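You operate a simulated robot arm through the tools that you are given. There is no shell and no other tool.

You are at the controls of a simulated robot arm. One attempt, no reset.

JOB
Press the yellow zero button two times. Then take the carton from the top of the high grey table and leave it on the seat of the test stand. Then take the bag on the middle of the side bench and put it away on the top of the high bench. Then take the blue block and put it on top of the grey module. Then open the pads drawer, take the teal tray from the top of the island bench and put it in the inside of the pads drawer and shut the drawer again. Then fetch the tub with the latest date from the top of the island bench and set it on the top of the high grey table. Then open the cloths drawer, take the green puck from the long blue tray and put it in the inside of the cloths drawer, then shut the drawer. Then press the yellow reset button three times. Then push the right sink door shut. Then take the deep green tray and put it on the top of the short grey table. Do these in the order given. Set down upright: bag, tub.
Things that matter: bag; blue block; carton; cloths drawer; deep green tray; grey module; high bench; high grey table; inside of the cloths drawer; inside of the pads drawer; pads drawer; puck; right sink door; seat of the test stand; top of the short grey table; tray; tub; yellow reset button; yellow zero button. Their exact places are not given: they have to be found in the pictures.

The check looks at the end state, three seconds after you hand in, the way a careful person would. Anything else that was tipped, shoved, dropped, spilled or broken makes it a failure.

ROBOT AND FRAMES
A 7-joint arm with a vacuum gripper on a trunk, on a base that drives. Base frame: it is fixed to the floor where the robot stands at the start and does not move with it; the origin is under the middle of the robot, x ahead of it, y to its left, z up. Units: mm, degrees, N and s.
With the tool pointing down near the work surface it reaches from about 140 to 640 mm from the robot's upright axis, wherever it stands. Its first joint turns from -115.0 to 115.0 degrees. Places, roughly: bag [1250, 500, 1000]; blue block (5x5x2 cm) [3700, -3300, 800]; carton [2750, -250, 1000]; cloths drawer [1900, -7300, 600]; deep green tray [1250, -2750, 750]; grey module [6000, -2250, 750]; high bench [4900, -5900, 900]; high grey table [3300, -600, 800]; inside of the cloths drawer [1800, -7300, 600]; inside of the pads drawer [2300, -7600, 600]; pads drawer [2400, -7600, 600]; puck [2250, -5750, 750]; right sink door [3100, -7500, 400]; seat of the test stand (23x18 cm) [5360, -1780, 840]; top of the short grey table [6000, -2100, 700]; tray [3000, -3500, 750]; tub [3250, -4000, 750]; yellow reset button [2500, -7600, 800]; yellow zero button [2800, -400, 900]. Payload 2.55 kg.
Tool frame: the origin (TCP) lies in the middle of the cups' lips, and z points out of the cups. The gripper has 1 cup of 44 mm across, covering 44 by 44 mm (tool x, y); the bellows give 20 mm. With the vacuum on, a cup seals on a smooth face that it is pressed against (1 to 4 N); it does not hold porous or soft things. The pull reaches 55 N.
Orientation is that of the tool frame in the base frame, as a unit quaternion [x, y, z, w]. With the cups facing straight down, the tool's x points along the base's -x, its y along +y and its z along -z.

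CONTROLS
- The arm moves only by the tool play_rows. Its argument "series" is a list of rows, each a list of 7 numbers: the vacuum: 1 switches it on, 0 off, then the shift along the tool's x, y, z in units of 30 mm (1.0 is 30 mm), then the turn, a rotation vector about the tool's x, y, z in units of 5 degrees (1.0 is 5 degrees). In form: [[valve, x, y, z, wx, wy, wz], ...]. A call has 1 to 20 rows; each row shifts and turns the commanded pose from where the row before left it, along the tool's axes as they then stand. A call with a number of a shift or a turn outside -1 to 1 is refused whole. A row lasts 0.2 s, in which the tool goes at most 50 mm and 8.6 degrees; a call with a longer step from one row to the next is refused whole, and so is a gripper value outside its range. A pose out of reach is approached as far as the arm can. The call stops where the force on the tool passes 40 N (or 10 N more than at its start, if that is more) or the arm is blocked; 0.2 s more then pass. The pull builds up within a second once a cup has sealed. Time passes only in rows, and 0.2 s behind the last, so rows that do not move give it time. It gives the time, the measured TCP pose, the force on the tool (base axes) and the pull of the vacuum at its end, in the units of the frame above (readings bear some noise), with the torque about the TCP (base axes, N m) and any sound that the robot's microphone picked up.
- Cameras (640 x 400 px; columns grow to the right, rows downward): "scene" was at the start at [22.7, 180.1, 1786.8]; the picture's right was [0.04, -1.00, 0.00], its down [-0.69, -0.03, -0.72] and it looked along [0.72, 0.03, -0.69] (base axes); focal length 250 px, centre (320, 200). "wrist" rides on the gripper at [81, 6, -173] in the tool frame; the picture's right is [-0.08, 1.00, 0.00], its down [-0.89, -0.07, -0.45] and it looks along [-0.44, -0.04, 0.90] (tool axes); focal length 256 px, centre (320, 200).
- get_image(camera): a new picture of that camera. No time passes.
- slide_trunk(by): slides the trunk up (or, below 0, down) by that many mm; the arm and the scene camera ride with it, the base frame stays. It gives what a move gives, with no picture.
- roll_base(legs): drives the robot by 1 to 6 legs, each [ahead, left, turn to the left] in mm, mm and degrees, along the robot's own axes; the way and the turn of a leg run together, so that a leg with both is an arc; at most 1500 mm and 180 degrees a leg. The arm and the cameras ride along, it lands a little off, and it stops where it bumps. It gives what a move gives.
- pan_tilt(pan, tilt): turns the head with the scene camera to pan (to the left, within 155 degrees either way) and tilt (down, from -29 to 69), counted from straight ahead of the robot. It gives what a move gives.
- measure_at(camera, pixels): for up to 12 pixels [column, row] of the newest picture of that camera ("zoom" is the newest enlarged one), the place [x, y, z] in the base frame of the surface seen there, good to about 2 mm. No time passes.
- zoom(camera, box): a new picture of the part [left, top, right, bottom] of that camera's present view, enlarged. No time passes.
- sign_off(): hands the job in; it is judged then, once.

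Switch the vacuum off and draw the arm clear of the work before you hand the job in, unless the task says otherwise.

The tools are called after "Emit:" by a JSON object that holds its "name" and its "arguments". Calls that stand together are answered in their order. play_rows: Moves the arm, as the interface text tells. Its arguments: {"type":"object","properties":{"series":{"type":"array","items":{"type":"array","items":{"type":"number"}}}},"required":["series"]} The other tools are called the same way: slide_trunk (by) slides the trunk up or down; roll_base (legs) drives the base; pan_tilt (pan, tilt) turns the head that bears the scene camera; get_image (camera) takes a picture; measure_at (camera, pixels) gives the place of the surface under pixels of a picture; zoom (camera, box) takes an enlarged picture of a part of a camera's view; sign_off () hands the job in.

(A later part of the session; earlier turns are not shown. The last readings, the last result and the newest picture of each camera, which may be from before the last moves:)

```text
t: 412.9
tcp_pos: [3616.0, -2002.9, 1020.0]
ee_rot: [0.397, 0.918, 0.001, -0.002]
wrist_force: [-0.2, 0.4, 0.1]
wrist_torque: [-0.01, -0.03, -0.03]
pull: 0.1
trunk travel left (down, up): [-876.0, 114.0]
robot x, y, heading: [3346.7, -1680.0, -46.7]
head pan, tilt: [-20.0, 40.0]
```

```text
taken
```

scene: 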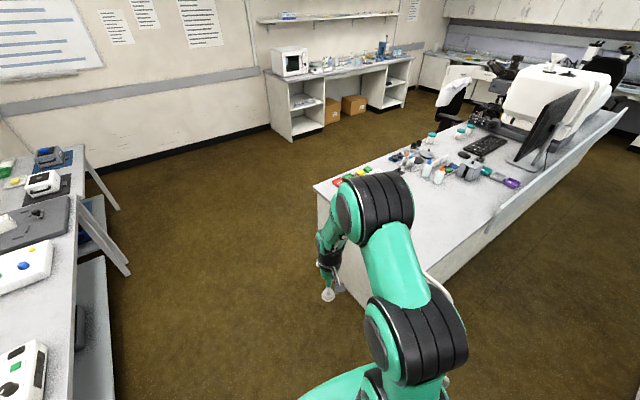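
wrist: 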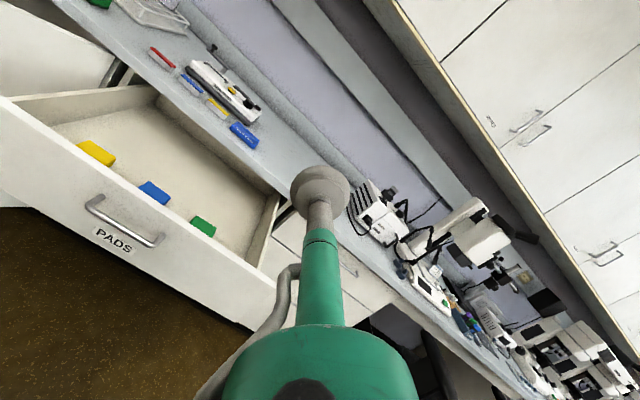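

I move along the corridor in two legs, keeping a little further from the island, and check.

Emit:
{"name": "roll_base", "arguments": {"legs": [[195, -782, 0]]}}

Emit:
{"name": "roll_base", "arguments": {"legs": [[190, -770, 0]]}}

Emit:
{"name": "pan_tilt", "arguments": {"pan": 0, "tilt": 50}}

Emit:
{"name": "get_image", "arguments": {"camera": "scene"}}

Emit:
{"name": "get_image", "arguments": {"camera": "wrist"}}

```text
t: 417.2
tcp_pos: [3190.7, -2681.7, 1021.3]
ee_rot: [0.39, 0.921, 0.0, -0.001]
wrist_force: [0.6, 0.6, -0.5]
wrist_torque: [0.0, 0.0, -0.02]
pull: 0.1
trunk travel left (down, up): [-876.0, 114.0]
robot x, y, heading: [2920.7, -2365.8, -45.7]
head pan, tilt: [-20.0, 40.0]
```

```text
t: 421.5
tcp_pos: [2759.5, -3358.5, 1019.4]
ee_rot: [0.391, 0.92, 0.001, 0.0]
wrist_force: [-1.2, 0.5, -0.4]
wrist_torque: [0.01, 0.03, 0.0]
pull: 0.0
trunk travel left (down, up): [-876.0, 114.0]
robot x, y, heading: [2486.5, -3042.1, -45.8]
head pan, tilt: [-20.0, 40.0]
```

```text
t: 422.3
tcp_pos: [2759.7, -3358.7, 1019.3]
ee_rot: [0.391, 0.92, 0.001, -0.001]
wrist_force: [0.1, 1.1, 0.0]
wrist_torque: [-0.01, -0.03, 0.04]
pull: 0.0
trunk travel left (down, up): [-876.0, 114.0]
robot x, y, heading: [2487.4, -3043.1, -45.7]
head pan, tilt: [0.0, 50.0]
```

```text
taken
```

scene: 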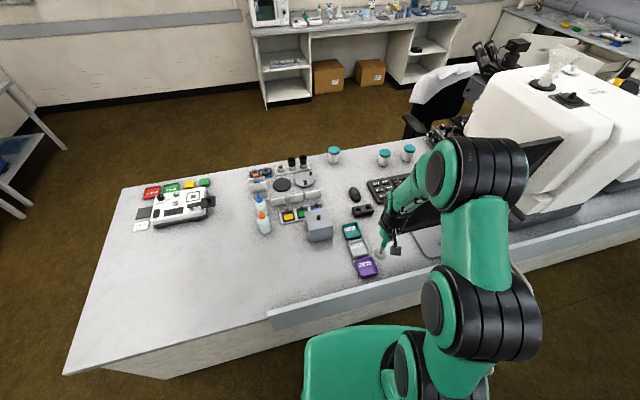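

```text
taken
```

wrist: 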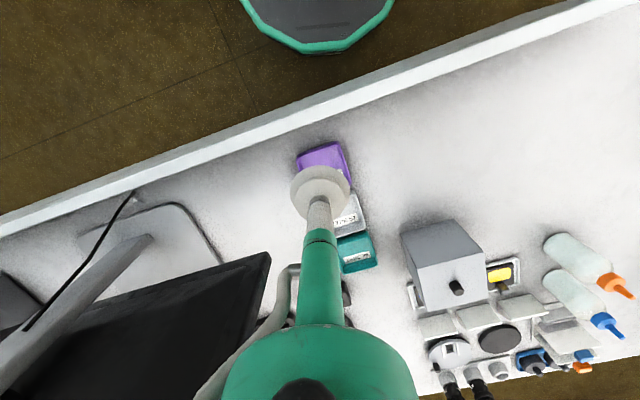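

The robot stands at the right place. I measure the teal tray (350,231) more precisely, and the panel distance.

Emit:
{"name": "zoom", "arguments": {"camera": "scene", "box": [325, 210, 405, 285]}}

Emit:
{"name": "measure_at", "arguments": {"camera": "zoom", "pixels": [[210, 170], [160, 120], [250, 105], [285, 180], [190, 210], [190, 140], [240, 140], [265, 220], [230, 265], [230, 150]]}}

Emit:
{"name": "measure_at", "arguments": {"camera": "wrist", "pixels": [[260, 150], [330, 118], [265, 260], [300, 50], [355, 250], [320, 50]]}}

```text
5.33 times, centred on (365, 248) of scene
```

zoom: 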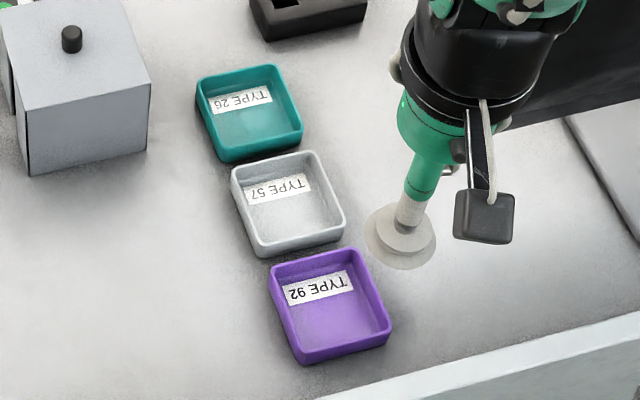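

```text
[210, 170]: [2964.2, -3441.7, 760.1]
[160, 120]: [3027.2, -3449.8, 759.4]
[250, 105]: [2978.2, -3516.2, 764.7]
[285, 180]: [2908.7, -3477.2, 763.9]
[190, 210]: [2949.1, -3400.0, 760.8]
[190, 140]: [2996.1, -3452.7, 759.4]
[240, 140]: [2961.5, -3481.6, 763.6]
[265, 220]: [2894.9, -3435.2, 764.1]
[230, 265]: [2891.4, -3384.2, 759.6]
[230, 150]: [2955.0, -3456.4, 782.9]
```

```text
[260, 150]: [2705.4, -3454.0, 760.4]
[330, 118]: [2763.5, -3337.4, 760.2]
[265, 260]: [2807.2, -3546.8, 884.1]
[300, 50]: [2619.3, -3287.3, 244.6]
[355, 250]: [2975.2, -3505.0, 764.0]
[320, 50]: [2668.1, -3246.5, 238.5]
```

Emit:
{"name": "measure_at", "arguments": {"camera": "zoom", "pixels": [[199, 82], [273, 67], [301, 128], [222, 155], [225, 118], [270, 105], [290, 130], [230, 140], [250, 125], [258, 116], [242, 95]]}}

```text
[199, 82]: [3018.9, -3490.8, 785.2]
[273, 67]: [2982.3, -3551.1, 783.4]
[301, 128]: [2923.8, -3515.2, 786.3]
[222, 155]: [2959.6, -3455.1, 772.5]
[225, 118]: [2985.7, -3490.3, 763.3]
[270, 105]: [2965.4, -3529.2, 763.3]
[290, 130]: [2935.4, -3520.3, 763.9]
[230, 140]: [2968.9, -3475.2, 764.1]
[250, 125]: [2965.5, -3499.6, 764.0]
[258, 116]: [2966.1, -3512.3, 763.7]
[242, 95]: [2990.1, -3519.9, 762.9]
```

Tray centre is (2971,-3503), floor z=764, about 70 mm square. I move the base 45 mm nearer.

Emit:
{"name": "roll_base", "arguments": {"legs": [[44, 11, 0]]}}

```text
t: 423.2
tcp_pos: [2798.8, -3382.5, 1019.6]
ee_rot: [0.392, 0.92, 0.001, 0.0]
wrist_force: [0.6, -0.1, -0.2]
wrist_torque: [0.03, 0.03, -0.02]
pull: 0.1
trunk travel left (down, up): [-876.0, 114.0]
robot x, y, heading: [2529.7, -3065.3, -45.8]
head pan, tilt: [0.0, 50.0]
```

I move 206 ahead and 40 left while descending to about 893.

Emit:
{"name": "play_rows", "arguments": {"series": [[0, -0.983, 0.191, 0, 0, 0, 0], [0, -0.983, 0.191, 0.5, 0, 0, 0], [0, -0.983, 0.191, 0.7, 0, 0, 0], [0, -0.983, 0.191, 0.8, 0, 0, 0], [0, -0.983, 0.191, 0.8, 0, 0, 0], [0, -0.983, 0.191, 0.7, 0, 0, 0], [0, -0.983, 0.191, 0.7, 0, 0, 0], [0, 0, 0, 0, 0, 0, 0], [0, 0, 0, 0, 0, 0, 0]]}}

Emit:
{"name": "get_image", "arguments": {"camera": "wrist"}}

Emit:
{"name": "get_image", "arguments": {"camera": "scene"}}

```text
t: 425.2
tcp_pos: [2969.9, -3501.7, 893.4]
ee_rot: [0.391, 0.92, 0.001, -0.002]
wrist_force: [0.2, 0.7, -0.3]
wrist_torque: [0.05, -0.01, 0.02]
pull: 0.0
trunk travel left (down, up): [-876.0, 114.0]
robot x, y, heading: [2525.3, -3067.1, -46.0]
head pan, tilt: [0.0, 50.0]
```

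```text
taken
```

wrist: 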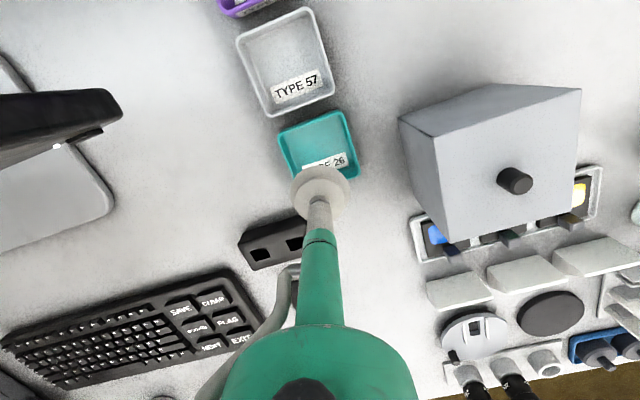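

```text
taken
```

scene: 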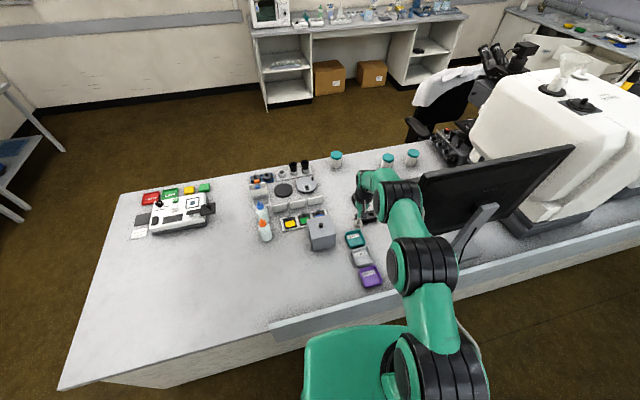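

Emit:
{"name": "measure_at", "arguments": {"camera": "wrist", "pixels": [[281, 134], [344, 114], [356, 170], [295, 175], [315, 140], [300, 145], [335, 135]]}}

```text
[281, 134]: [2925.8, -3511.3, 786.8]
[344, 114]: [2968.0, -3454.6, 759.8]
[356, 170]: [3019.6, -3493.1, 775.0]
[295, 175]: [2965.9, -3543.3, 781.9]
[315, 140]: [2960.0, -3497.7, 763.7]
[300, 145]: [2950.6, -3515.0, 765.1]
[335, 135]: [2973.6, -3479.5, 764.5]
```

Centre confirmed (2972,-3502.5). I descend into the tray and seal on its floor.

Emit:
{"name": "play_rows", "arguments": {"series": [[0, -0.06, 0, 1, 0, 0, 0], [0, 0, 0, 1, 0, 0, 0], [0, 0, 0, 1, 0, 0, 0], [1, 0, 0, 0.9, 0, 0, 0], [1, 0, 0, 0.25, 0, 0, 0], [1, 0, 0, 0.2, 0, 0, 0], [1, 0, 0, 0.15, 0, 0, 0], [1, 0, 0, 0, 0, 0, 0], [1, 0, 0, 0, 0, 0, 0], [1, 0, 0, 0, 0, 0, 0], [1, 0, 0, 0, 0, 0, 0]]}}

```text
t: 427.6
tcp_pos: [2966.8, -3501.9, 760.0]
ee_rot: [0.392, 0.92, 0.0, 0.0]
wrist_force: [-7.5, 10.0, 14.6]
wrist_torque: [-0.05, -0.07, 0.02]
pull: 54.8
trunk travel left (down, up): [-876.0, 114.0]
robot x, y, heading: [2525.5, -3065.6, -46.1]
head pan, tilt: [0.0, 50.0]
```

Sealed. I lift slowly, then higher, and check.

Emit:
{"name": "play_rows", "arguments": {"series": [[1, 0, 0, -0.2, 0, 0, 0], [1, 0, 0, -0.3, 0, 0, 0], [1, 0, 0, -0.5, 0, 0, 0], [1, 0, 0, -1, 0, 0, 0], [1, 0, 0, -1, 0, 0, 0], [1, 0, 0, -1, 0, 0, 0], [1, 0, 0, -1, 0, 0, 0], [1, 0.5, 0, -1, 0, 0, 0], [1, 0.9, 0, -1, 0, 0, 0], [1, 0.9, 0, -0.5, 0, 0, 0], [1, 0.9, 0, 0, 0, 0, 0], [1, 0.9, 0, 0, 0, 0, 0], [1, 0.9, 0, 0, 0, 0, 0], [1, 0.9, 0, 0, 0, 0, 0], [1, 0, 0, 0, 0, 0, 0]]}}

Emit:
{"name": "get_image", "arguments": {"camera": "wrist"}}

Emit:
{"name": "get_image", "arguments": {"camera": "scene"}}

```text
t: 430.8
tcp_pos: [2849.2, -3378.7, 983.5]
ee_rot: [0.391, 0.92, 0.001, -0.001]
wrist_force: [-0.2, 0.0, -0.2]
wrist_torque: [0.01, -0.01, -0.02]
pull: 54.6
trunk travel left (down, up): [-876.0, 114.0]
robot x, y, heading: [2524.7, -3068.0, -45.9]
head pan, tilt: [0.0, 50.0]
```

```text
taken
```

wrist: 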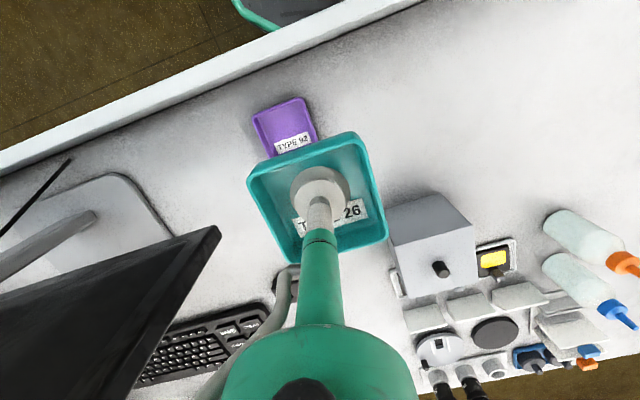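

```text
taken
```

scene: 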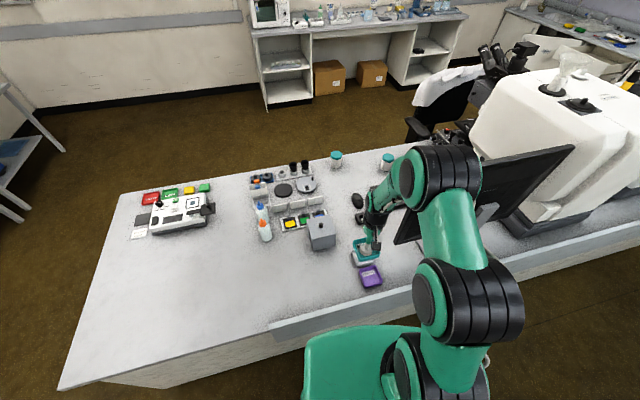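

The tray is held. I return along the same route: out of the corridor, turn, and across to the passage.

Emit:
{"name": "roll_base", "arguments": {"legs": [[-230, 776, 0], [-225, 776, 0], [0, 0, -75]]}}

```text
t: 442.3
tcp_pos: [3125.1, -2055.7, 984.7]
ee_rot: [0.871, 0.49, 0.001, -0.001]
wrist_force: [0.3, -0.4, -0.8]
wrist_torque: [0.02, -0.01, 0.01]
pull: 54.9
trunk travel left (down, up): [-876.0, 114.0]
robot x, y, heading: [3344.7, -1662.9, -121.0]
head pan, tilt: [0.0, 50.0]
```

Emit:
{"name": "roll_base", "arguments": {"legs": [[0, 1165, 0], [0, 1165, 0]]}}

```text
t: 453.6
tcp_pos: [5113.5, -3196.3, 984.6]
ee_rot: [0.869, 0.495, 0.001, -0.001]
wrist_force: [-0.4, 0.5, -1.4]
wrist_torque: [0.01, -0.01, -0.02]
pull: 54.8
trunk travel left (down, up): [-876.0, 114.0]
robot x, y, heading: [5328.1, -2804.2, -120.5]
head pan, tilt: [0.0, 50.0]
```

Emit:
{"name": "roll_base", "arguments": {"legs": [[1450, 0, 0], [1450, 0, 0]]}}

```text
t: 467.8
tcp_pos: [3571.4, -5722.3, 985.5]
ee_rot: [0.875, 0.484, 0.001, 0.0]
wrist_force: [0.3, 0.6, -0.8]
wrist_torque: [0.02, -0.02, 0.02]
pull: 55.0
trunk travel left (down, up): [-876.0, 114.0]
robot x, y, heading: [3798.5, -5332.8, -121.8]
head pan, tilt: [0.0, 50.0]
```

Emit:
{"name": "roll_base", "arguments": {"legs": [[900, -16, 0.7], [900, -16, 0]]}}

Emit:
{"name": "get_image", "arguments": {"camera": "scene"}}

Emit:
{"name": "get_image", "arguments": {"camera": "wrist"}}

```text
t: 476.9
tcp_pos: [2612.4, -7234.1, 983.9]
ee_rot: [0.873, 0.487, 0.001, 0.0]
wrist_force: [-0.4, -0.5, -1.5]
wrist_torque: [0.02, 0.03, -0.03]
pull: 55.2
trunk travel left (down, up): [-876.0, 114.0]
robot x, y, heading: [2832.7, -6844.2, -121.5]
head pan, tilt: [0.0, 50.0]
```

```text
taken
```

scene: 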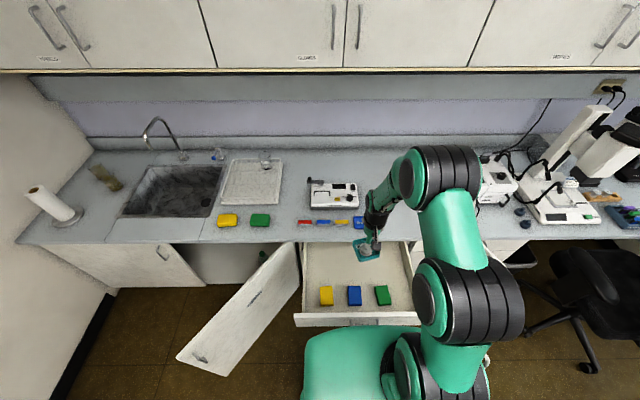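

```text
taken
```

wrist: 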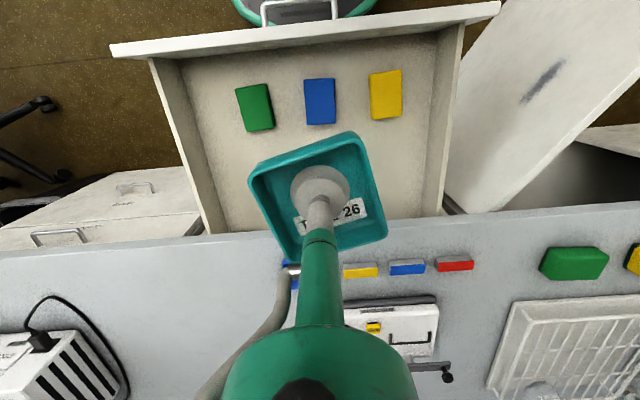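

The drawer is below. I measure the pads' back edges, drawer walls and bench edge for the tray's landing spot.

Emit:
{"name": "measure_at", "arguments": {"camera": "wrist", "pixels": [[258, 130], [322, 124], [388, 118], [185, 90], [225, 225], [445, 190], [400, 170], [240, 190], [280, 262], [400, 218], [300, 15], [160, 75]]}}

```text
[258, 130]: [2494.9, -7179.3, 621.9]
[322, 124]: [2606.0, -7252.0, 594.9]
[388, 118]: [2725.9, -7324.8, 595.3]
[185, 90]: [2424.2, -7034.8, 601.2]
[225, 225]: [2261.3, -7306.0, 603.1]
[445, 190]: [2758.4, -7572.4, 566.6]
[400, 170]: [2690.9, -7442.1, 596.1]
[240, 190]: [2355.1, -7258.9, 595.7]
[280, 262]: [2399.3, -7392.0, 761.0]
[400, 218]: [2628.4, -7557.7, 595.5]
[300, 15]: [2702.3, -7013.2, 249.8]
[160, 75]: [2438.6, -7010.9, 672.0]
```

Target tray centre is a bit behind the pads. I move 70 mm ahead, turn the tray 14° to align, and lower the trunk 290 mm.

Emit:
{"name": "play_rows", "arguments": {"series": [[1, -0.8, 0, 0, 0, 0, 0.93], [1, -0.8, 0, 0, 0, 0, 0.93], [1, -0.7, 0, 0, 0, 0, 0.93], [1, 0, 0, 0, 0, 0, 0]]}}

Emit:
{"name": "slide_trunk", "arguments": {"by": -280}}

Emit:
{"name": "get_image", "arguments": {"camera": "wrist"}}

Emit:
{"name": "get_image", "arguments": {"camera": "scene"}}

```text
t: 477.9
tcp_pos: [2571.6, -7289.5, 983.1]
ee_rot: [0.927, 0.376, 0.001, 0.0]
wrist_force: [-0.3, -0.4, -1.7]
wrist_torque: [0.01, 0.01, 0.02]
pull: 54.8
trunk travel left (down, up): [-876.0, 114.0]
robot x, y, heading: [2838.6, -6846.0, -121.5]
head pan, tilt: [0.0, 50.0]
```

```text
t: 480.7
tcp_pos: [2571.9, -7289.6, 702.1]
ee_rot: [0.926, 0.378, 0.001, 0.0]
wrist_force: [-0.3, 0.2, -0.8]
wrist_torque: [0.01, 0.05, 0.0]
pull: 54.8
trunk travel left (down, up): [-596.0, 394.0]
robot x, y, heading: [2834.8, -6842.7, -121.6]
head pan, tilt: [0.0, 50.0]
```

```text
taken
```

wrist: 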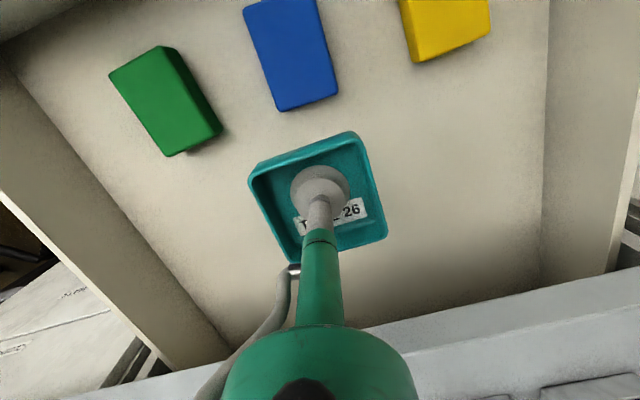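

```text
taken
```

scene: 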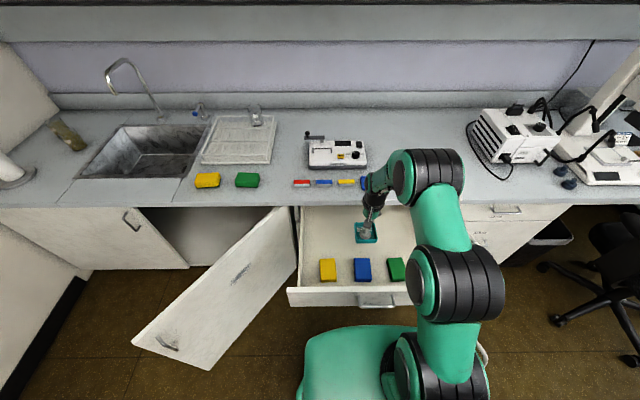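

Tray is above the free floor behind the pads. I lower it 95 mm, then feel for the floor.

Emit:
{"name": "play_rows", "arguments": {"series": [[1, 0, 0, 1, 0, 0, 0], [1, 0, 0, 1, 0, 0, 0], [1, 0, 0, 0.8, 0, 0, 0], [1, 0, 0, 0.2, 0, 0, 0], [1, 0, 0, 0, 0, 0, 0], [1, 0, 0, 0, 0, 0, 0]]}}

Emit:
{"name": "play_rows", "arguments": {"series": [[1, 0, 0, 0.1, 0, 0, 0], [1, 0, 0, 0.1, 0, 0, 0], [1, 0, 0, 0, 0, 0, 0]]}}

```text
t: 482.1
tcp_pos: [2569.6, -7287.7, 612.5]
ee_rot: [0.926, 0.377, 0.001, 0.0]
wrist_force: [0.3, -0.3, -1.1]
wrist_torque: [0.0, -0.02, -0.02]
pull: 54.4
trunk travel left (down, up): [-596.0, 394.0]
robot x, y, heading: [2834.4, -6846.5, -121.6]
head pan, tilt: [0.0, 50.0]
```

```text
t: 482.9
tcp_pos: [2570.1, -7289.0, 606.5]
ee_rot: [0.926, 0.377, 0.0, 0.0]
wrist_force: [0.0, 0.3, -0.5]
wrist_torque: [-0.01, 0.0, -0.02]
pull: 55.2
trunk travel left (down, up): [-596.0, 394.0]
robot x, y, heading: [2836.0, -6841.7, -121.5]
head pan, tilt: [0.0, 50.0]
```

Emit:
{"name": "play_rows", "arguments": {"series": [[1, 0, 0, 0.1, 0, 0, 0], [1, 0, 0, 0.07, 0, 0, 0], [1, 0, 0, 0, 0, 0, 0]]}}

Emit:
{"name": "play_rows", "arguments": {"series": [[1, 0, 0, 0.07, 0, 0, 0], [1, 0, 0, 0, 0, 0, 0]]}}

```text
t: 483.7
tcp_pos: [2570.7, -7289.1, 600.3]
ee_rot: [0.926, 0.377, 0.003, -0.002]
wrist_force: [0.8, 2.3, -13.5]
wrist_torque: [-0.13, 0.06, 0.01]
pull: 55.1
trunk travel left (down, up): [-596.0, 394.0]
robot x, y, heading: [2837.6, -6844.4, -121.5]
head pan, tilt: [0.0, 50.0]
```

```text
t: 484.3
tcp_pos: [2571.1, -7289.5, 599.5]
ee_rot: [0.926, 0.377, 0.001, 0.001]
wrist_force: [0.1, 1.7, -6.3]
wrist_torque: [0.01, -0.02, -0.01]
pull: 54.9
trunk travel left (down, up): [-596.0, 394.0]
robot x, y, heading: [2833.9, -6843.1, -121.8]
head pan, tilt: [0.0, 50.0]
```

Emit:
{"name": "play_rows", "arguments": {"series": [[1, 0, 0, 0.03, 0, 0, 0], [1, 0, 0, 0, 0, 0, 0], [1, 0, 0, 0, 0, 0, 0]]}}

Emit:
{"name": "get_image", "arguments": {"camera": "wrist"}}

```text
t: 485.1
tcp_pos: [2569.5, -7290.4, 600.0]
ee_rot: [0.926, 0.378, 0.0, 0.0]
wrist_force: [-1.0, -0.3, -0.6]
wrist_torque: [0.07, -0.07, 0.0]
pull: 55.3
trunk travel left (down, up): [-596.0, 394.0]
robot x, y, heading: [2837.8, -6845.1, -121.4]
head pan, tilt: [0.0, 50.0]
```

```text
taken
```

wrist: 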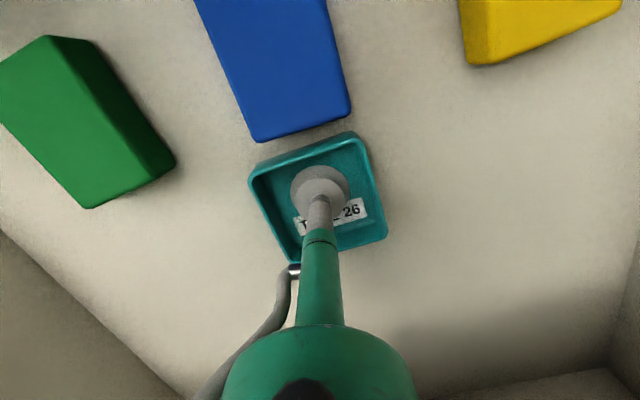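

Emit:
{"name": "play_rows", "arguments": {"series": [[1, 0, 0, 0.05, 0, 0, 0], [1, 0, 0, 0, 0, 0, 0]]}}

Emit:
{"name": "play_rows", "arguments": {"series": [[1, 0, 0, 0.05, 0, 0, 0], [1, 0, 0, 0, 0, 0, 0]]}}

```text
t: 485.7
tcp_pos: [2571.1, -7290.6, 598.4]
ee_rot: [0.926, 0.377, 0.0, 0.0]
wrist_force: [-1.2, 1.2, 8.8]
wrist_torque: [0.08, -0.05, 0.01]
pull: 54.7
trunk travel left (down, up): [-596.0, 394.0]
robot x, y, heading: [2833.6, -6841.4, -121.4]
head pan, tilt: [0.0, 50.0]
```

```text
t: 486.3
tcp_pos: [2571.3, -7290.0, 596.3]
ee_rot: [0.926, 0.376, -0.001, 0.0]
wrist_force: [1.1, -0.6, 18.6]
wrist_torque: [0.14, -0.1, -0.02]
pull: 54.7
trunk travel left (down, up): [-596.0, 394.0]
robot x, y, heading: [2833.4, -6844.4, -121.7]
head pan, tilt: [0.0, 50.0]
```

On the floor. I release, back off the pressure, and lift out.

Emit:
{"name": "play_rows", "arguments": {"series": [[0, 0, 0, -0.1, 0, 0, 0], [0, 0, 0, 0, 0, 0, 0], [0, 0, 0, 0, 0, 0, 0], [0, 0, 0, 0, 0, 0, 0], [0, 0, 0, 0, 0, 0, 0], [0, 0, 0, 0, 0, 0, 0], [0, 0, 0, -0.1, 0, 0, 0], [0, 0, 0, -0.3, 0, 0, 0], [0, 0, 0, -1, 0, 0, 0], [0, 0, 0, -1, 0, 0, 0], [0, 0, 0, -1, 0, 0, 0], [0, 0, 0, 0, 0, 0, 0]]}}

Emit:
{"name": "get_image", "arguments": {"camera": "wrist"}}

```text
t: 488.9
tcp_pos: [2573.3, -7289.6, 701.2]
ee_rot: [0.926, 0.377, 0.001, -0.002]
wrist_force: [0.3, 0.0, 0.3]
wrist_torque: [0.01, 0.01, 0.0]
pull: 0.0
trunk travel left (down, up): [-596.0, 394.0]
robot x, y, heading: [2838.4, -6843.6, -121.9]
head pan, tilt: [0.0, 50.0]
```

```text
taken
```

wrist: 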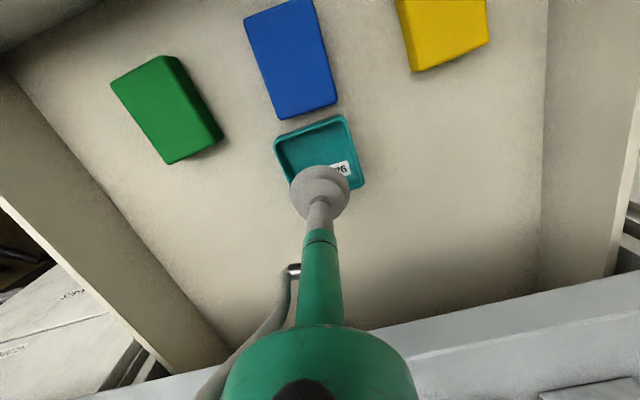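

The tray lies flat in the drawer. To shut the drawer I raise the trunk, back off, and tilt the tool forward to horizontal (no roll this time, the camera will be below in free air).

Emit:
{"name": "slide_trunk", "arguments": {"by": 280}}

Emit:
{"name": "roll_base", "arguments": {"legs": [[-420, 0, 0]]}}

Emit:
{"name": "play_rows", "arguments": {"series": [[0, 0, 0, 0.5, 0, 0, -0.93], [0, 0, 0, 0.5, 0, 0, -0.93], [0, 0, 0, 0.5, 0, 0, -0.93], [0, 0, 0, 0, 0, -1, 0], [0, 0, 0, 0, 0, -1, 0], [0, 0, 0, 0, 0, -1, 0], [0, 0, 0, 0, 0, -1, 0], [0, 0, 0, 0, 0, -1, 0], [0, 0, 0, 0, 0, -1, 0], [0, 0, 0, 0, 0, -1, 0], [0, 0, 0, 0, 0, -1, 0], [0, 0, 0, 0, 0, -1, 0], [0, 0, 0, 0, 0, 0, 0]]}}

```text
t: 491.7
tcp_pos: [2573.6, -7289.6, 980.3]
ee_rot: [0.926, 0.379, 0.0, -0.002]
wrist_force: [0.9, 0.3, -0.8]
wrist_torque: [-0.01, 0.04, 0.01]
pull: 0.0
trunk travel left (down, up): [-876.0, 114.0]
robot x, y, heading: [2833.6, -6846.0, -121.3]
head pan, tilt: [0.0, 50.0]
```

```text
t: 494.3
tcp_pos: [2792.2, -6929.1, 980.7]
ee_rot: [0.928, 0.373, 0.001, 0.0]
wrist_force: [0.0, 1.2, 0.0]
wrist_torque: [0.0, 0.01, -0.03]
pull: 0.0
trunk travel left (down, up): [-876.0, 114.0]
robot x, y, heading: [3057.6, -6486.0, -121.9]
head pan, tilt: [0.0, 50.0]
```

```text
t: 497.1
tcp_pos: [2791.2, -6930.0, 935.5]
ee_rot: [0.809, 0.447, -0.334, 0.184]
wrist_force: [0.4, 0.7, -0.8]
wrist_torque: [0.0, 0.01, 0.01]
pull: 0.1
out of reach, approached as far as the arm can: row 9
trunk travel left (down, up): [-876.0, 114.0]
robot x, y, heading: [3059.5, -6487.5, -121.9]
head pan, tilt: [0.0, 50.0]
```

Emit:
{"name": "play_rows", "arguments": {"series": [[0, 0, 0, 0, 0, -1, 0], [0, 0, 0, 0, 0, -1, 0], [0, 0, 0, 0, 0, -1, 0], [0, 0, 0, 0, 0, -1, 0], [0, 0, 0, 0, 0, -1, 0], [0, 0, 0, 0, 0, -1, 0], [0, 0, 0, 0, 0, -1, 0], [0, 0, 0, 0, 0, -1, 0], [0, 0, 0, 0, 0, -1, 0], [0, 0, 0, 0, 0, 0, 0]]}}

Emit:
{"name": "get_image", "arguments": {"camera": "scene"}}

Emit:
{"name": "get_image", "arguments": {"camera": "wrist"}}

```text
t: 499.3
tcp_pos: [2792.4, -6928.9, 935.9]
ee_rot: [-0.619, -0.342, 0.619, -0.342]
wrist_force: [0.2, -1.2, 0.0]
wrist_torque: [-0.01, -0.01, 0.01]
pull: 0.0
trunk travel left (down, up): [-876.0, 114.0]
robot x, y, heading: [3060.1, -6483.9, -122.1]
head pan, tilt: [0.0, 50.0]
```

```text
taken
```

scene: 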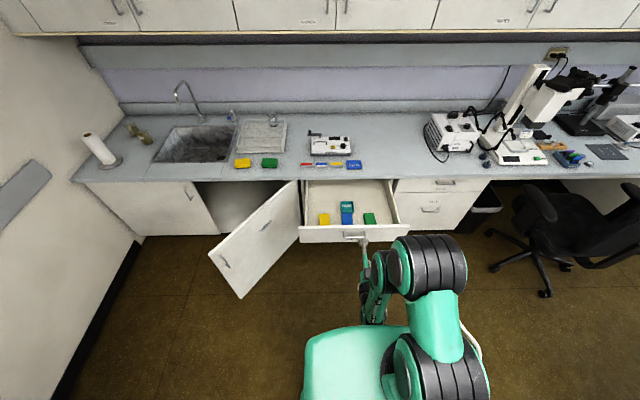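

```text
taken
```

wrist: 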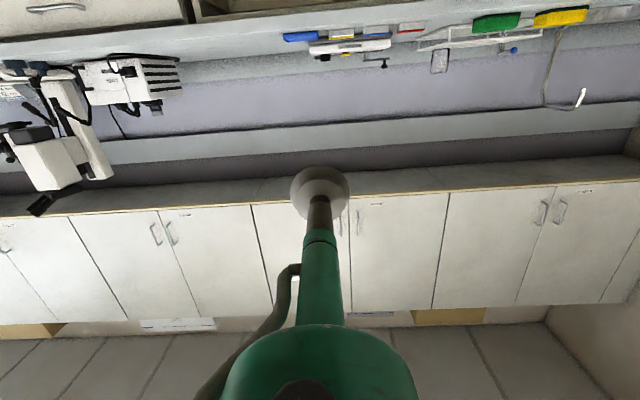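

Horizontal pose reached. I shift 100 mm right (clear of the handle), lower the trunk to z≈645 and look.

Emit:
{"name": "play_rows", "arguments": {"series": [[0, 0, -0.85, 0, 0, 0, 0], [0, 0, -0.85, 0, 0, 0, 0], [0, 0, -0.85, 0, 0, 0, 0], [0, 0, -0.85, 0, 0, 0, 0], [0, 0, 0, 0, 0, 0, 0]]}}

Emit:
{"name": "slide_trunk", "arguments": {"by": -290}}

Emit:
{"name": "roll_base", "arguments": {"legs": [[150, 0, 1]]}}

Emit:
{"name": "get_image", "arguments": {"camera": "scene"}}

Emit:
{"name": "zoom", "arguments": {"camera": "scene", "box": [260, 190, 440, 300]}}

```text
t: 500.5
tcp_pos: [2706.3, -6874.0, 939.2]
ee_rot: [0.62, 0.342, -0.618, 0.341]
wrist_force: [-0.1, 0.6, 0.3]
wrist_torque: [0.0, 0.01, -0.03]
pull: 0.0
trunk travel left (down, up): [-876.0, 114.0]
robot x, y, heading: [3055.8, -6487.1, -122.1]
head pan, tilt: [0.0, 50.0]
```

```text
t: 503.4
tcp_pos: [2705.8, -6872.8, 648.7]
ee_rot: [0.62, 0.341, -0.619, 0.34]
wrist_force: [0.4, 0.1, 0.7]
wrist_torque: [0.01, -0.03, 0.0]
pull: 0.2
trunk travel left (down, up): [-586.0, 404.0]
robot x, y, heading: [3054.6, -6490.0, -122.5]
head pan, tilt: [0.0, 50.0]
```

```text
t: 504.8
tcp_pos: [2630.6, -7009.0, 649.3]
ee_rot: [0.617, 0.348, -0.615, 0.346]
wrist_force: [0.1, -0.3, 0.4]
wrist_torque: [-0.01, -0.02, 0.0]
pull: 0.1
trunk travel left (down, up): [-586.0, 404.0]
robot x, y, heading: [2973.2, -6614.6, -121.3]
head pan, tilt: [0.0, 50.0]
```

```text
taken
```

scene: 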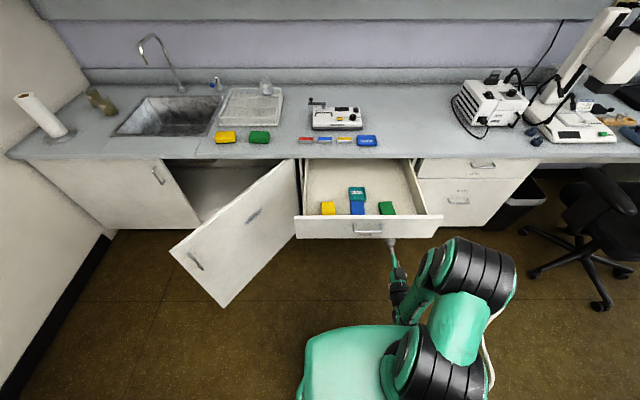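

```text
3.56 times, centred on (350, 245) of scene
```

zoom: 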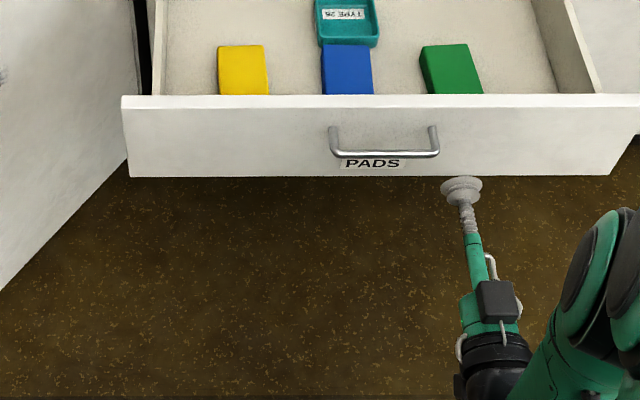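

The cup is 56 mm in front of the drawer, right of the handle. I drive 45 ahead and push gently with the arm first.

Emit:
{"name": "roll_base", "arguments": {"legs": [[45, 0, 0]]}}

Emit:
{"name": "play_rows", "arguments": {"series": [[0, 0, 0, 0.4, 0, 0, 0], [0, 0, 0, 0.4, 0, 0, 0], [0, 0, 0, 0.4, 0, 0, 0], [0, 0, 0, 0.4, 0, 0, 0], [0, 0, 0, 0.4, 0, 0, 0], [0, 0, 0, 0, 0, 0, 0]]}}

```text
t: 505.7
tcp_pos: [2607.3, -7046.1, 647.4]
ee_rot: [0.617, 0.346, -0.616, 0.345]
wrist_force: [0.1, 0.3, -0.6]
wrist_torque: [-0.02, 0.03, -0.02]
pull: 0.0
trunk travel left (down, up): [-586.0, 404.0]
robot x, y, heading: [2953.4, -6654.7, -121.3]
head pan, tilt: [0.0, 50.0]
```

```text
t: 507.1
tcp_pos: [2576.1, -7097.3, 647.1]
ee_rot: [0.617, 0.346, -0.616, 0.346]
wrist_force: [0.8, 1.3, -0.7]
wrist_torque: [0.02, -0.03, -0.02]
pull: 0.0
trunk travel left (down, up): [-586.0, 404.0]
robot x, y, heading: [2951.7, -6655.3, -121.3]
head pan, tilt: [0.0, 50.0]
```

Pushing works with little force. I continue with the base, 250 mm in two legs.

Emit:
{"name": "roll_base", "arguments": {"legs": [[130, 0, 0]]}}

Emit:
{"name": "roll_base", "arguments": {"legs": [[120, 0, 0]]}}

Emit:
{"name": "get_image", "arguments": {"camera": "scene"}}

```text
t: 508.4
tcp_pos: [2507.8, -7206.7, 647.2]
ee_rot: [0.619, 0.345, -0.617, 0.344]
wrist_force: [-0.6, 0.3, -0.6]
wrist_torque: [0.0, 0.0, 0.02]
pull: 0.1
trunk travel left (down, up): [-586.0, 404.0]
robot x, y, heading: [2883.5, -6765.9, -121.5]
head pan, tilt: [0.0, 50.0]
```

```text
t: 509.6
tcp_pos: [2446.1, -7311.2, 647.6]
ee_rot: [0.618, 0.347, -0.616, 0.345]
wrist_force: [0.3, 0.2, 0.0]
wrist_torque: [-0.01, 0.03, 0.04]
pull: 0.1
trunk travel left (down, up): [-586.0, 404.0]
robot x, y, heading: [2819.6, -6867.8, -121.4]
head pan, tilt: [0.0, 50.0]
```

```text
taken
```

scene: 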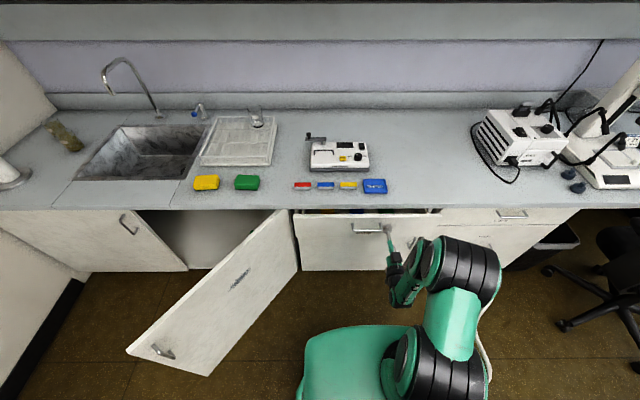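

Almost shut: about 60 mm left. I push the rest with the arm until the force rises.

Emit:
{"name": "play_rows", "arguments": {"series": [[0, 0, 0, 0.5, 0, 0, 0], [0, 0, 0, 0.5, 0, 0, 0], [0, 0, 0, 0.5, 0, 0, 0], [0, 0, 0, 0.4, 0, 0, 0], [0, 0, 0, 0, 0, 0, 0]]}}

Emit:
{"name": "play_rows", "arguments": {"series": [[0, 0, 0, 0.2, 0, 0, 0], [0, 0, 0, 0.2, 0, 0, 0], [0, 0, 0, 0.2, 0, 0, 0], [0, 0, 0, 0, 0, 0, 0]]}}

```text
t: 510.8
tcp_pos: [2416.3, -7360.2, 645.9]
ee_rot: [-0.617, -0.345, 0.617, -0.345]
wrist_force: [-0.2, 0.9, -0.2]
wrist_torque: [0.01, -0.05, -0.02]
pull: 0.0
trunk travel left (down, up): [-586.0, 404.0]
robot x, y, heading: [2826.4, -6868.0, -121.0]
head pan, tilt: [0.0, 50.0]
```

```text
t: 511.8
tcp_pos: [2407.2, -7374.2, 646.7]
ee_rot: [0.618, 0.346, -0.616, 0.345]
wrist_force: [-0.3, 2.7, 0.0]
wrist_torque: [0.01, -0.02, 0.03]
pull: 0.2
trunk travel left (down, up): [-586.0, 404.0]
robot x, y, heading: [2822.4, -6866.6, -121.0]
head pan, tilt: [0.0, 50.0]
```

Emit:
{"name": "play_rows", "arguments": {"series": [[0, 0, 0, 0.2, 0, 0, 0], [0, 0, 0, 0.2, 0, 0, 0], [0, 0, 0, 0.1, 0, 0, 0], [0, 0, 0, 0, 0, 0, 0]]}}

Emit:
{"name": "play_rows", "arguments": {"series": [[0, 0, 0, 0.1, 0, 0, 0], [0, 0, 0, 0.1, 0, 0, 0], [0, 0, 0, 0, 0, 0, 0]]}}

Emit:
{"name": "get_image", "arguments": {"camera": "scene"}}

Emit:
{"name": "zoom", "arguments": {"camera": "scene", "box": [270, 190, 430, 270]}}

```text
t: 512.8
tcp_pos: [2400.9, -7384.8, 646.7]
ee_rot: [0.618, 0.346, -0.615, 0.345]
wrist_force: [12.0, 18.1, 5.2]
wrist_torque: [0.23, 0.01, -0.05]
pull: 0.0
trunk travel left (down, up): [-586.0, 404.0]
robot x, y, heading: [2823.6, -6866.7, -121.2]
head pan, tilt: [0.0, 50.0]
```

```text
t: 513.3
tcp_pos: [2401.0, -7383.9, 642.6]
ee_rot: [0.62, 0.346, -0.614, 0.344]
wrist_force: [7.8, 12.3, 4.0]
wrist_torque: [0.11, -0.12, 0.0]
pull: 0.0
trunk travel left (down, up): [-586.0, 404.0]
robot x, y, heading: [2828.0, -6862.4, -121.5]
head pan, tilt: [0.0, 50.0]
stopped in row 2: the force on the tool passed its limit at 44 N (the readings are from after the stop); the commanded pose is now the measured one
```

```text
taken
```

scene: 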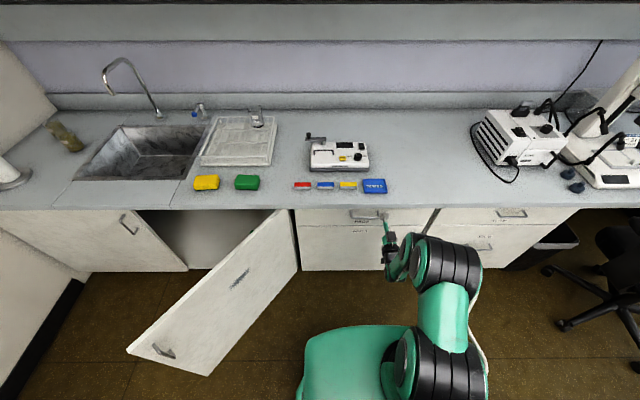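

```text
4.00 times, centred on (350, 230) of scene
```

zoom: 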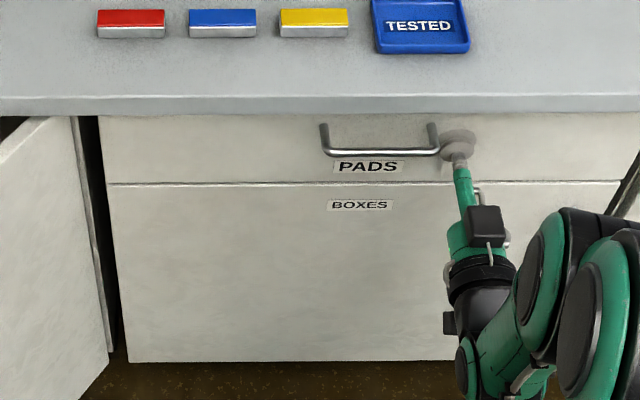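

The drawer is flush and shut. I retract from it, back off and check.

Emit:
{"name": "play_rows", "arguments": {"series": [[0, 0, 0, -0.5, 0, 0, 0], [0, 0, 0, -1, 0, 0, 0], [0, 0, 0, -1, 0, 0, 0], [0, 0, 0, 0, 0, 0, 0]]}}

Emit:
{"name": "roll_base", "arguments": {"legs": [[-250, 0, 0]]}}

Emit:
{"name": "slide_trunk", "arguments": {"by": 290}}

Emit:
{"name": "get_image", "arguments": {"camera": "scene"}}

Emit:
{"name": "zoom", "arguments": {"camera": "scene", "box": [270, 130, 430, 250]}}

```text
t: 514.3
tcp_pos: [2438.7, -7324.1, 643.8]
ee_rot: [0.62, 0.346, -0.614, 0.344]
wrist_force: [0.6, 0.4, 0.2]
wrist_torque: [-0.03, 0.01, -0.01]
pull: 0.0
trunk travel left (down, up): [-586.0, 404.0]
robot x, y, heading: [2820.5, -6865.7, -121.2]
head pan, tilt: [0.0, 50.0]
```

```text
t: 516.1
tcp_pos: [2573.0, -7106.0, 645.1]
ee_rot: [0.619, 0.347, -0.614, 0.345]
wrist_force: [-0.4, 0.6, 0.2]
wrist_torque: [0.02, -0.01, 0.02]
pull: 0.0
trunk travel left (down, up): [-586.0, 404.0]
robot x, y, heading: [2958.6, -6650.2, -121.2]
head pan, tilt: [0.0, 50.0]
```

```text
t: 519.0
tcp_pos: [2573.8, -7106.0, 935.5]
ee_rot: [0.619, 0.347, -0.614, 0.346]
wrist_force: [0.2, 0.8, 0.9]
wrist_torque: [-0.04, 0.03, -0.02]
pull: 0.1
trunk travel left (down, up): [-876.0, 114.0]
robot x, y, heading: [2957.9, -6650.4, -121.0]
head pan, tilt: [0.0, 50.0]
```

```text
taken
```

scene: 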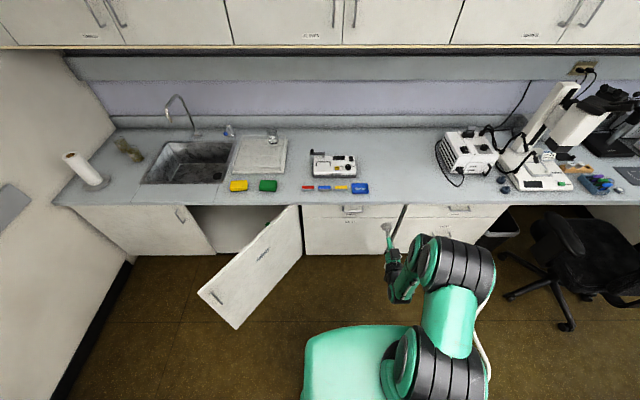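

```text
3.33 times, centred on (350, 190) of scene
```

zoom: 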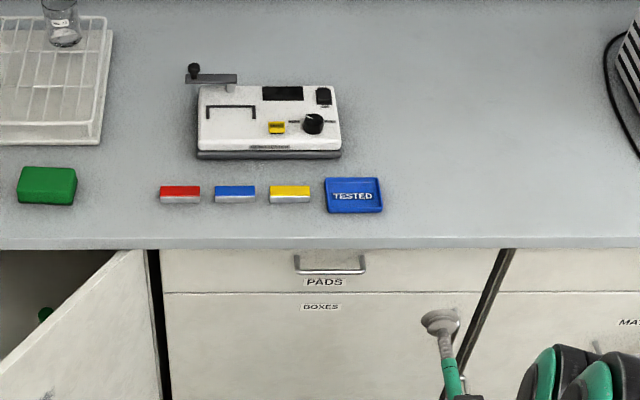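

The pads drawer is shut with the tray inside. Next the MAY 2028 tub. I turn the tool back down and drive back along the passage to face the island at the tubs.

Emit:
{"name": "play_rows", "arguments": {"series": [[0, 0, 0, -0.8, 0, 0, 0], [0, 0, 0, -0.8, 0, 0, 0], [0, 0, 0, -0.8, 0, 0, 0], [0, 0, 0, 0, 0, 1, 0], [0, 0, 0, 0, 0, 1, 0], [0, 0, 0, 0, 0, 1, 0], [0, 0, 0, 0, 0, 1, 0], [0, 0, 0, 0, 0, 1, 0], [0, 0, 0, 0, 0, 1, 0], [0, 0, 0, 0, 0, 1, 0], [0, 0, 0, 0, 0, 1, 0], [0, 0, 0, 0, 0, 1, 0], [0, 0, 0, 0, 0, 0, 0]]}}

Emit:
{"name": "play_rows", "arguments": {"series": [[0, 0, 0, 0, 0, 1, 0], [0, 0, 0, 0, 0, 1, 0], [0, 0, 0, 0, 0, 1, 0], [0, 0, 0, 0, 0, 1, 0], [0, 0, 0, 0, 0, 1, 0], [0, 0, 0, 0, 0, 1, 0], [0, 0, 0, 0, 0, 1, 0], [0, 0, 0, 0, 0, 1, 0], [0, 0, 0, 0, 0, 1, 0], [0, 0, 0, 0, 0, 0, 0]]}}

Emit:
{"name": "roll_base", "arguments": {"legs": [[-1180, 0, 0], [-1180, 0, 0]]}}

Emit:
{"name": "pan_tilt", "arguments": {"pan": -90, "tilt": 40}}

Emit:
{"name": "get_image", "arguments": {"camera": "scene"}}

```text
t: 521.9
tcp_pos: [2609.1, -7045.3, 934.7]
ee_rot: [0.807, 0.454, -0.329, 0.187]
wrist_force: [-0.3, -0.4, -0.2]
wrist_torque: [0.02, -0.02, 0.01]
pull: 0.0
trunk travel left (down, up): [-876.0, 114.0]
robot x, y, heading: [2954.9, -6647.7, -121.1]
head pan, tilt: [0.0, 50.0]
```

```text
t: 524.0
tcp_pos: [2631.4, -7041.3, 939.9]
ee_rot: [0.868, 0.491, -0.046, 0.053]
wrist_force: [0.1, 0.7, -0.8]
wrist_torque: [-0.01, 0.0, 0.06]
pull: 0.1
out of reach, approached as far as the arm can: row 6, 7, 8
trunk travel left (down, up): [-876.0, 114.0]
robot x, y, heading: [2956.0, -6654.3, -121.4]
head pan, tilt: [0.0, 50.0]
```

```text
t: 535.8
tcp_pos: [3898.5, -5009.4, 939.6]
ee_rot: [0.876, 0.478, -0.047, 0.053]
wrist_force: [0.1, 0.3, -0.1]
wrist_torque: [0.01, -0.02, -0.03]
pull: 0.1
trunk travel left (down, up): [-876.0, 114.0]
robot x, y, heading: [4232.7, -4633.0, -123.2]
head pan, tilt: [0.0, 50.0]
```

```text
t: 537.4
tcp_pos: [3898.9, -5010.2, 939.6]
ee_rot: [0.875, 0.478, -0.049, 0.053]
wrist_force: [0.5, -0.1, 0.4]
wrist_torque: [-0.01, -0.05, 0.0]
pull: 0.1
trunk travel left (down, up): [-876.0, 114.0]
robot x, y, heading: [4231.1, -4628.1, -122.8]
head pan, tilt: [-90.0, 40.0]
```

```text
taken
```

scene: 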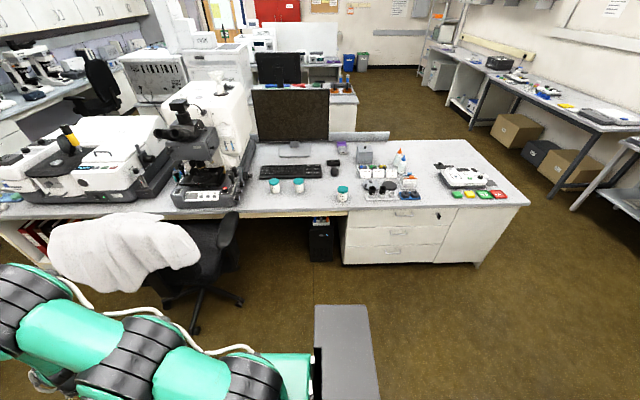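

The tool is still tilted 8°; I retract a bit and straighten it. I also measure the tubs and the chair's extent here.

Emit:
{"name": "play_rows", "arguments": {"series": [[0, 1, 0, 0, 0, 0, 0], [0, 1, 0, 0, 0, 0, 0], [0, 1, 0, 0, 0, 0, 0], [0, 0, 0, 0, 0.26, 0.785, 0], [0, 0, 0, 0, 0.26, 0.785, 0], [0, 0, 0, 0, 0, 0, 0]]}}

Emit:
{"name": "measure_at", "arguments": {"camera": "scene", "pixels": [[298, 181], [274, 182], [343, 189], [243, 300], [225, 235], [195, 330], [320, 250], [240, 270], [130, 225], [298, 215], [233, 220], [345, 205]]}}

Emit:
{"name": "zoom", "arguments": {"camera": "scene", "box": [240, 160, 370, 220]}}

```text
t: 538.8
tcp_pos: [3944.1, -4939.0, 924.3]
ee_rot: [0.877, 0.478, -0.044, 0.033]
wrist_force: [0.4, 0.3, 0.0]
wrist_torque: [0.03, 0.02, 0.01]
pull: 0.2
out of reach, approached as far as the arm can: row 5
trunk travel left (down, up): [-876.0, 114.0]
robot x, y, heading: [4233.7, -4628.2, -123.0]
head pan, tilt: [-90.0, 40.0]
```

```text
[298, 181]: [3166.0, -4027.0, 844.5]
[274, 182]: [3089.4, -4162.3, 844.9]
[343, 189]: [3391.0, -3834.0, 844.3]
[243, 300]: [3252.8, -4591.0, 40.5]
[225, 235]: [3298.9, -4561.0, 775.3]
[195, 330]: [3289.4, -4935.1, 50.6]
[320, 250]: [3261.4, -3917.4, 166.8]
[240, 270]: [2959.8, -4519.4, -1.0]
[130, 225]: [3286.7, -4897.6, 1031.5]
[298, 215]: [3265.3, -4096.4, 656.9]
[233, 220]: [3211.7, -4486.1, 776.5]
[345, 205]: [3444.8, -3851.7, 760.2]
```

```text
4.92 times, centred on (305, 190) of scene
```

zoom: 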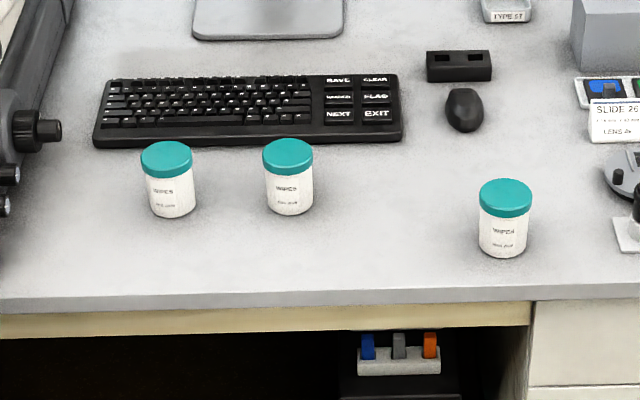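

The straightening stopped short; I try raising the tool 90 mm and completing the rotation.

Emit:
{"name": "play_rows", "arguments": {"series": [[0, 0, 0, -1, 0, 0, 0], [0, 0, 0, -1, 0, 0, 0], [0, 0, 0, -1, 0, 0, 0], [0, 0, 0, 0, 0.1, 0.6, 0], [0, 0, 0, 0, 0.09, 0.6, 0], [0, 0, 0, 0, 0, 0, 0], [0, 0, 0, 0, 0, 0, 0]]}}

Emit:
{"name": "pan_tilt", "arguments": {"pan": 0, "tilt": 55}}

Emit:
{"name": "get_image", "arguments": {"camera": "scene"}}

```text
t: 540.4
tcp_pos: [3983.4, -4886.4, 934.5]
ee_rot: [0.878, 0.479, -0.02, -0.001]
wrist_force: [0.8, -0.9, 0.9]
wrist_torque: [0.01, 0.02, 0.0]
pull: 0.1
out of reach, approached as far as the arm can: row 1, 2, 3, 4, 5
trunk travel left (down, up): [-876.0, 114.0]
robot x, y, heading: [4236.3, -4632.0, -123.0]
head pan, tilt: [-90.0, 40.0]
```

```text
t: 542.1
tcp_pos: [3983.3, -4886.4, 935.1]
ee_rot: [0.878, 0.479, -0.02, -0.002]
wrist_force: [0.4, 0.6, -0.7]
wrist_torque: [0.01, 0.0, 0.0]
pull: 0.0
trunk travel left (down, up): [-876.0, 114.0]
robot x, y, heading: [4234.7, -4630.1, -123.0]
head pan, tilt: [0.0, 55.0]
```

```text
taken
```

scene: 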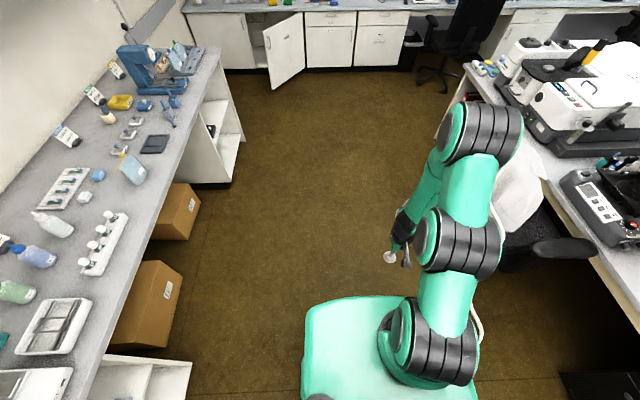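

Emit:
{"name": "play_rows", "arguments": {"series": [[0, 0, 0, 0, -0.24, 0.4, 0], [0, 0, 0, 0, 0, 0, 0], [0, 0, 0, -1, 0, 0, 0], [0, 0, 0, -1, 0, 0, 0], [0, 0, 0, 0, 0, 0, 0]]}}

```text
t: 543.3
tcp_pos: [3997.9, -4881.0, 971.5]
ee_rot: [0.878, 0.478, -0.019, -0.023]
wrist_force: [0.1, -0.6, 0.1]
wrist_torque: [0.05, 0.03, 0.02]
pull: 0.0
out of reach, approached as far as the arm can: row 1, 3, 4
trunk travel left (down, up): [-876.0, 114.0]
robot x, y, heading: [4238.0, -4624.9, -123.4]
head pan, tilt: [0.0, 55.0]
```

The posture seems near a joint limit; I try moving forward 120 mm and then check the orientation.

Emit:
{"name": "play_rows", "arguments": {"series": [[0, -1, 0, 0, 0, 0, 0], [0, -1, 0, 0, 0, 0, 0], [0, -1, 0, 0, 0, 0, 0], [0, -1, 0, 0, 0, 0, 0], [0, 0, 0, 0, 0, 0, 0]]}}

Emit:
{"name": "get_image", "arguments": {"camera": "scene"}}

```text
t: 544.5
tcp_pos: [3945.4, -4984.4, 995.3]
ee_rot: [0.878, 0.478, -0.005, -0.003]
wrist_force: [0.2, 0.8, 0.2]
wrist_torque: [-0.01, -0.01, 0.02]
pull: 0.1
trunk travel left (down, up): [-876.0, 114.0]
robot x, y, heading: [4237.7, -4633.2, -122.7]
head pan, tilt: [0.0, 55.0]
```

```text
taken
```

scene: 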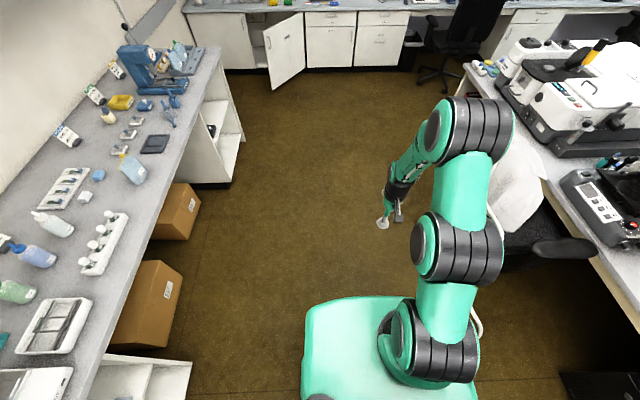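

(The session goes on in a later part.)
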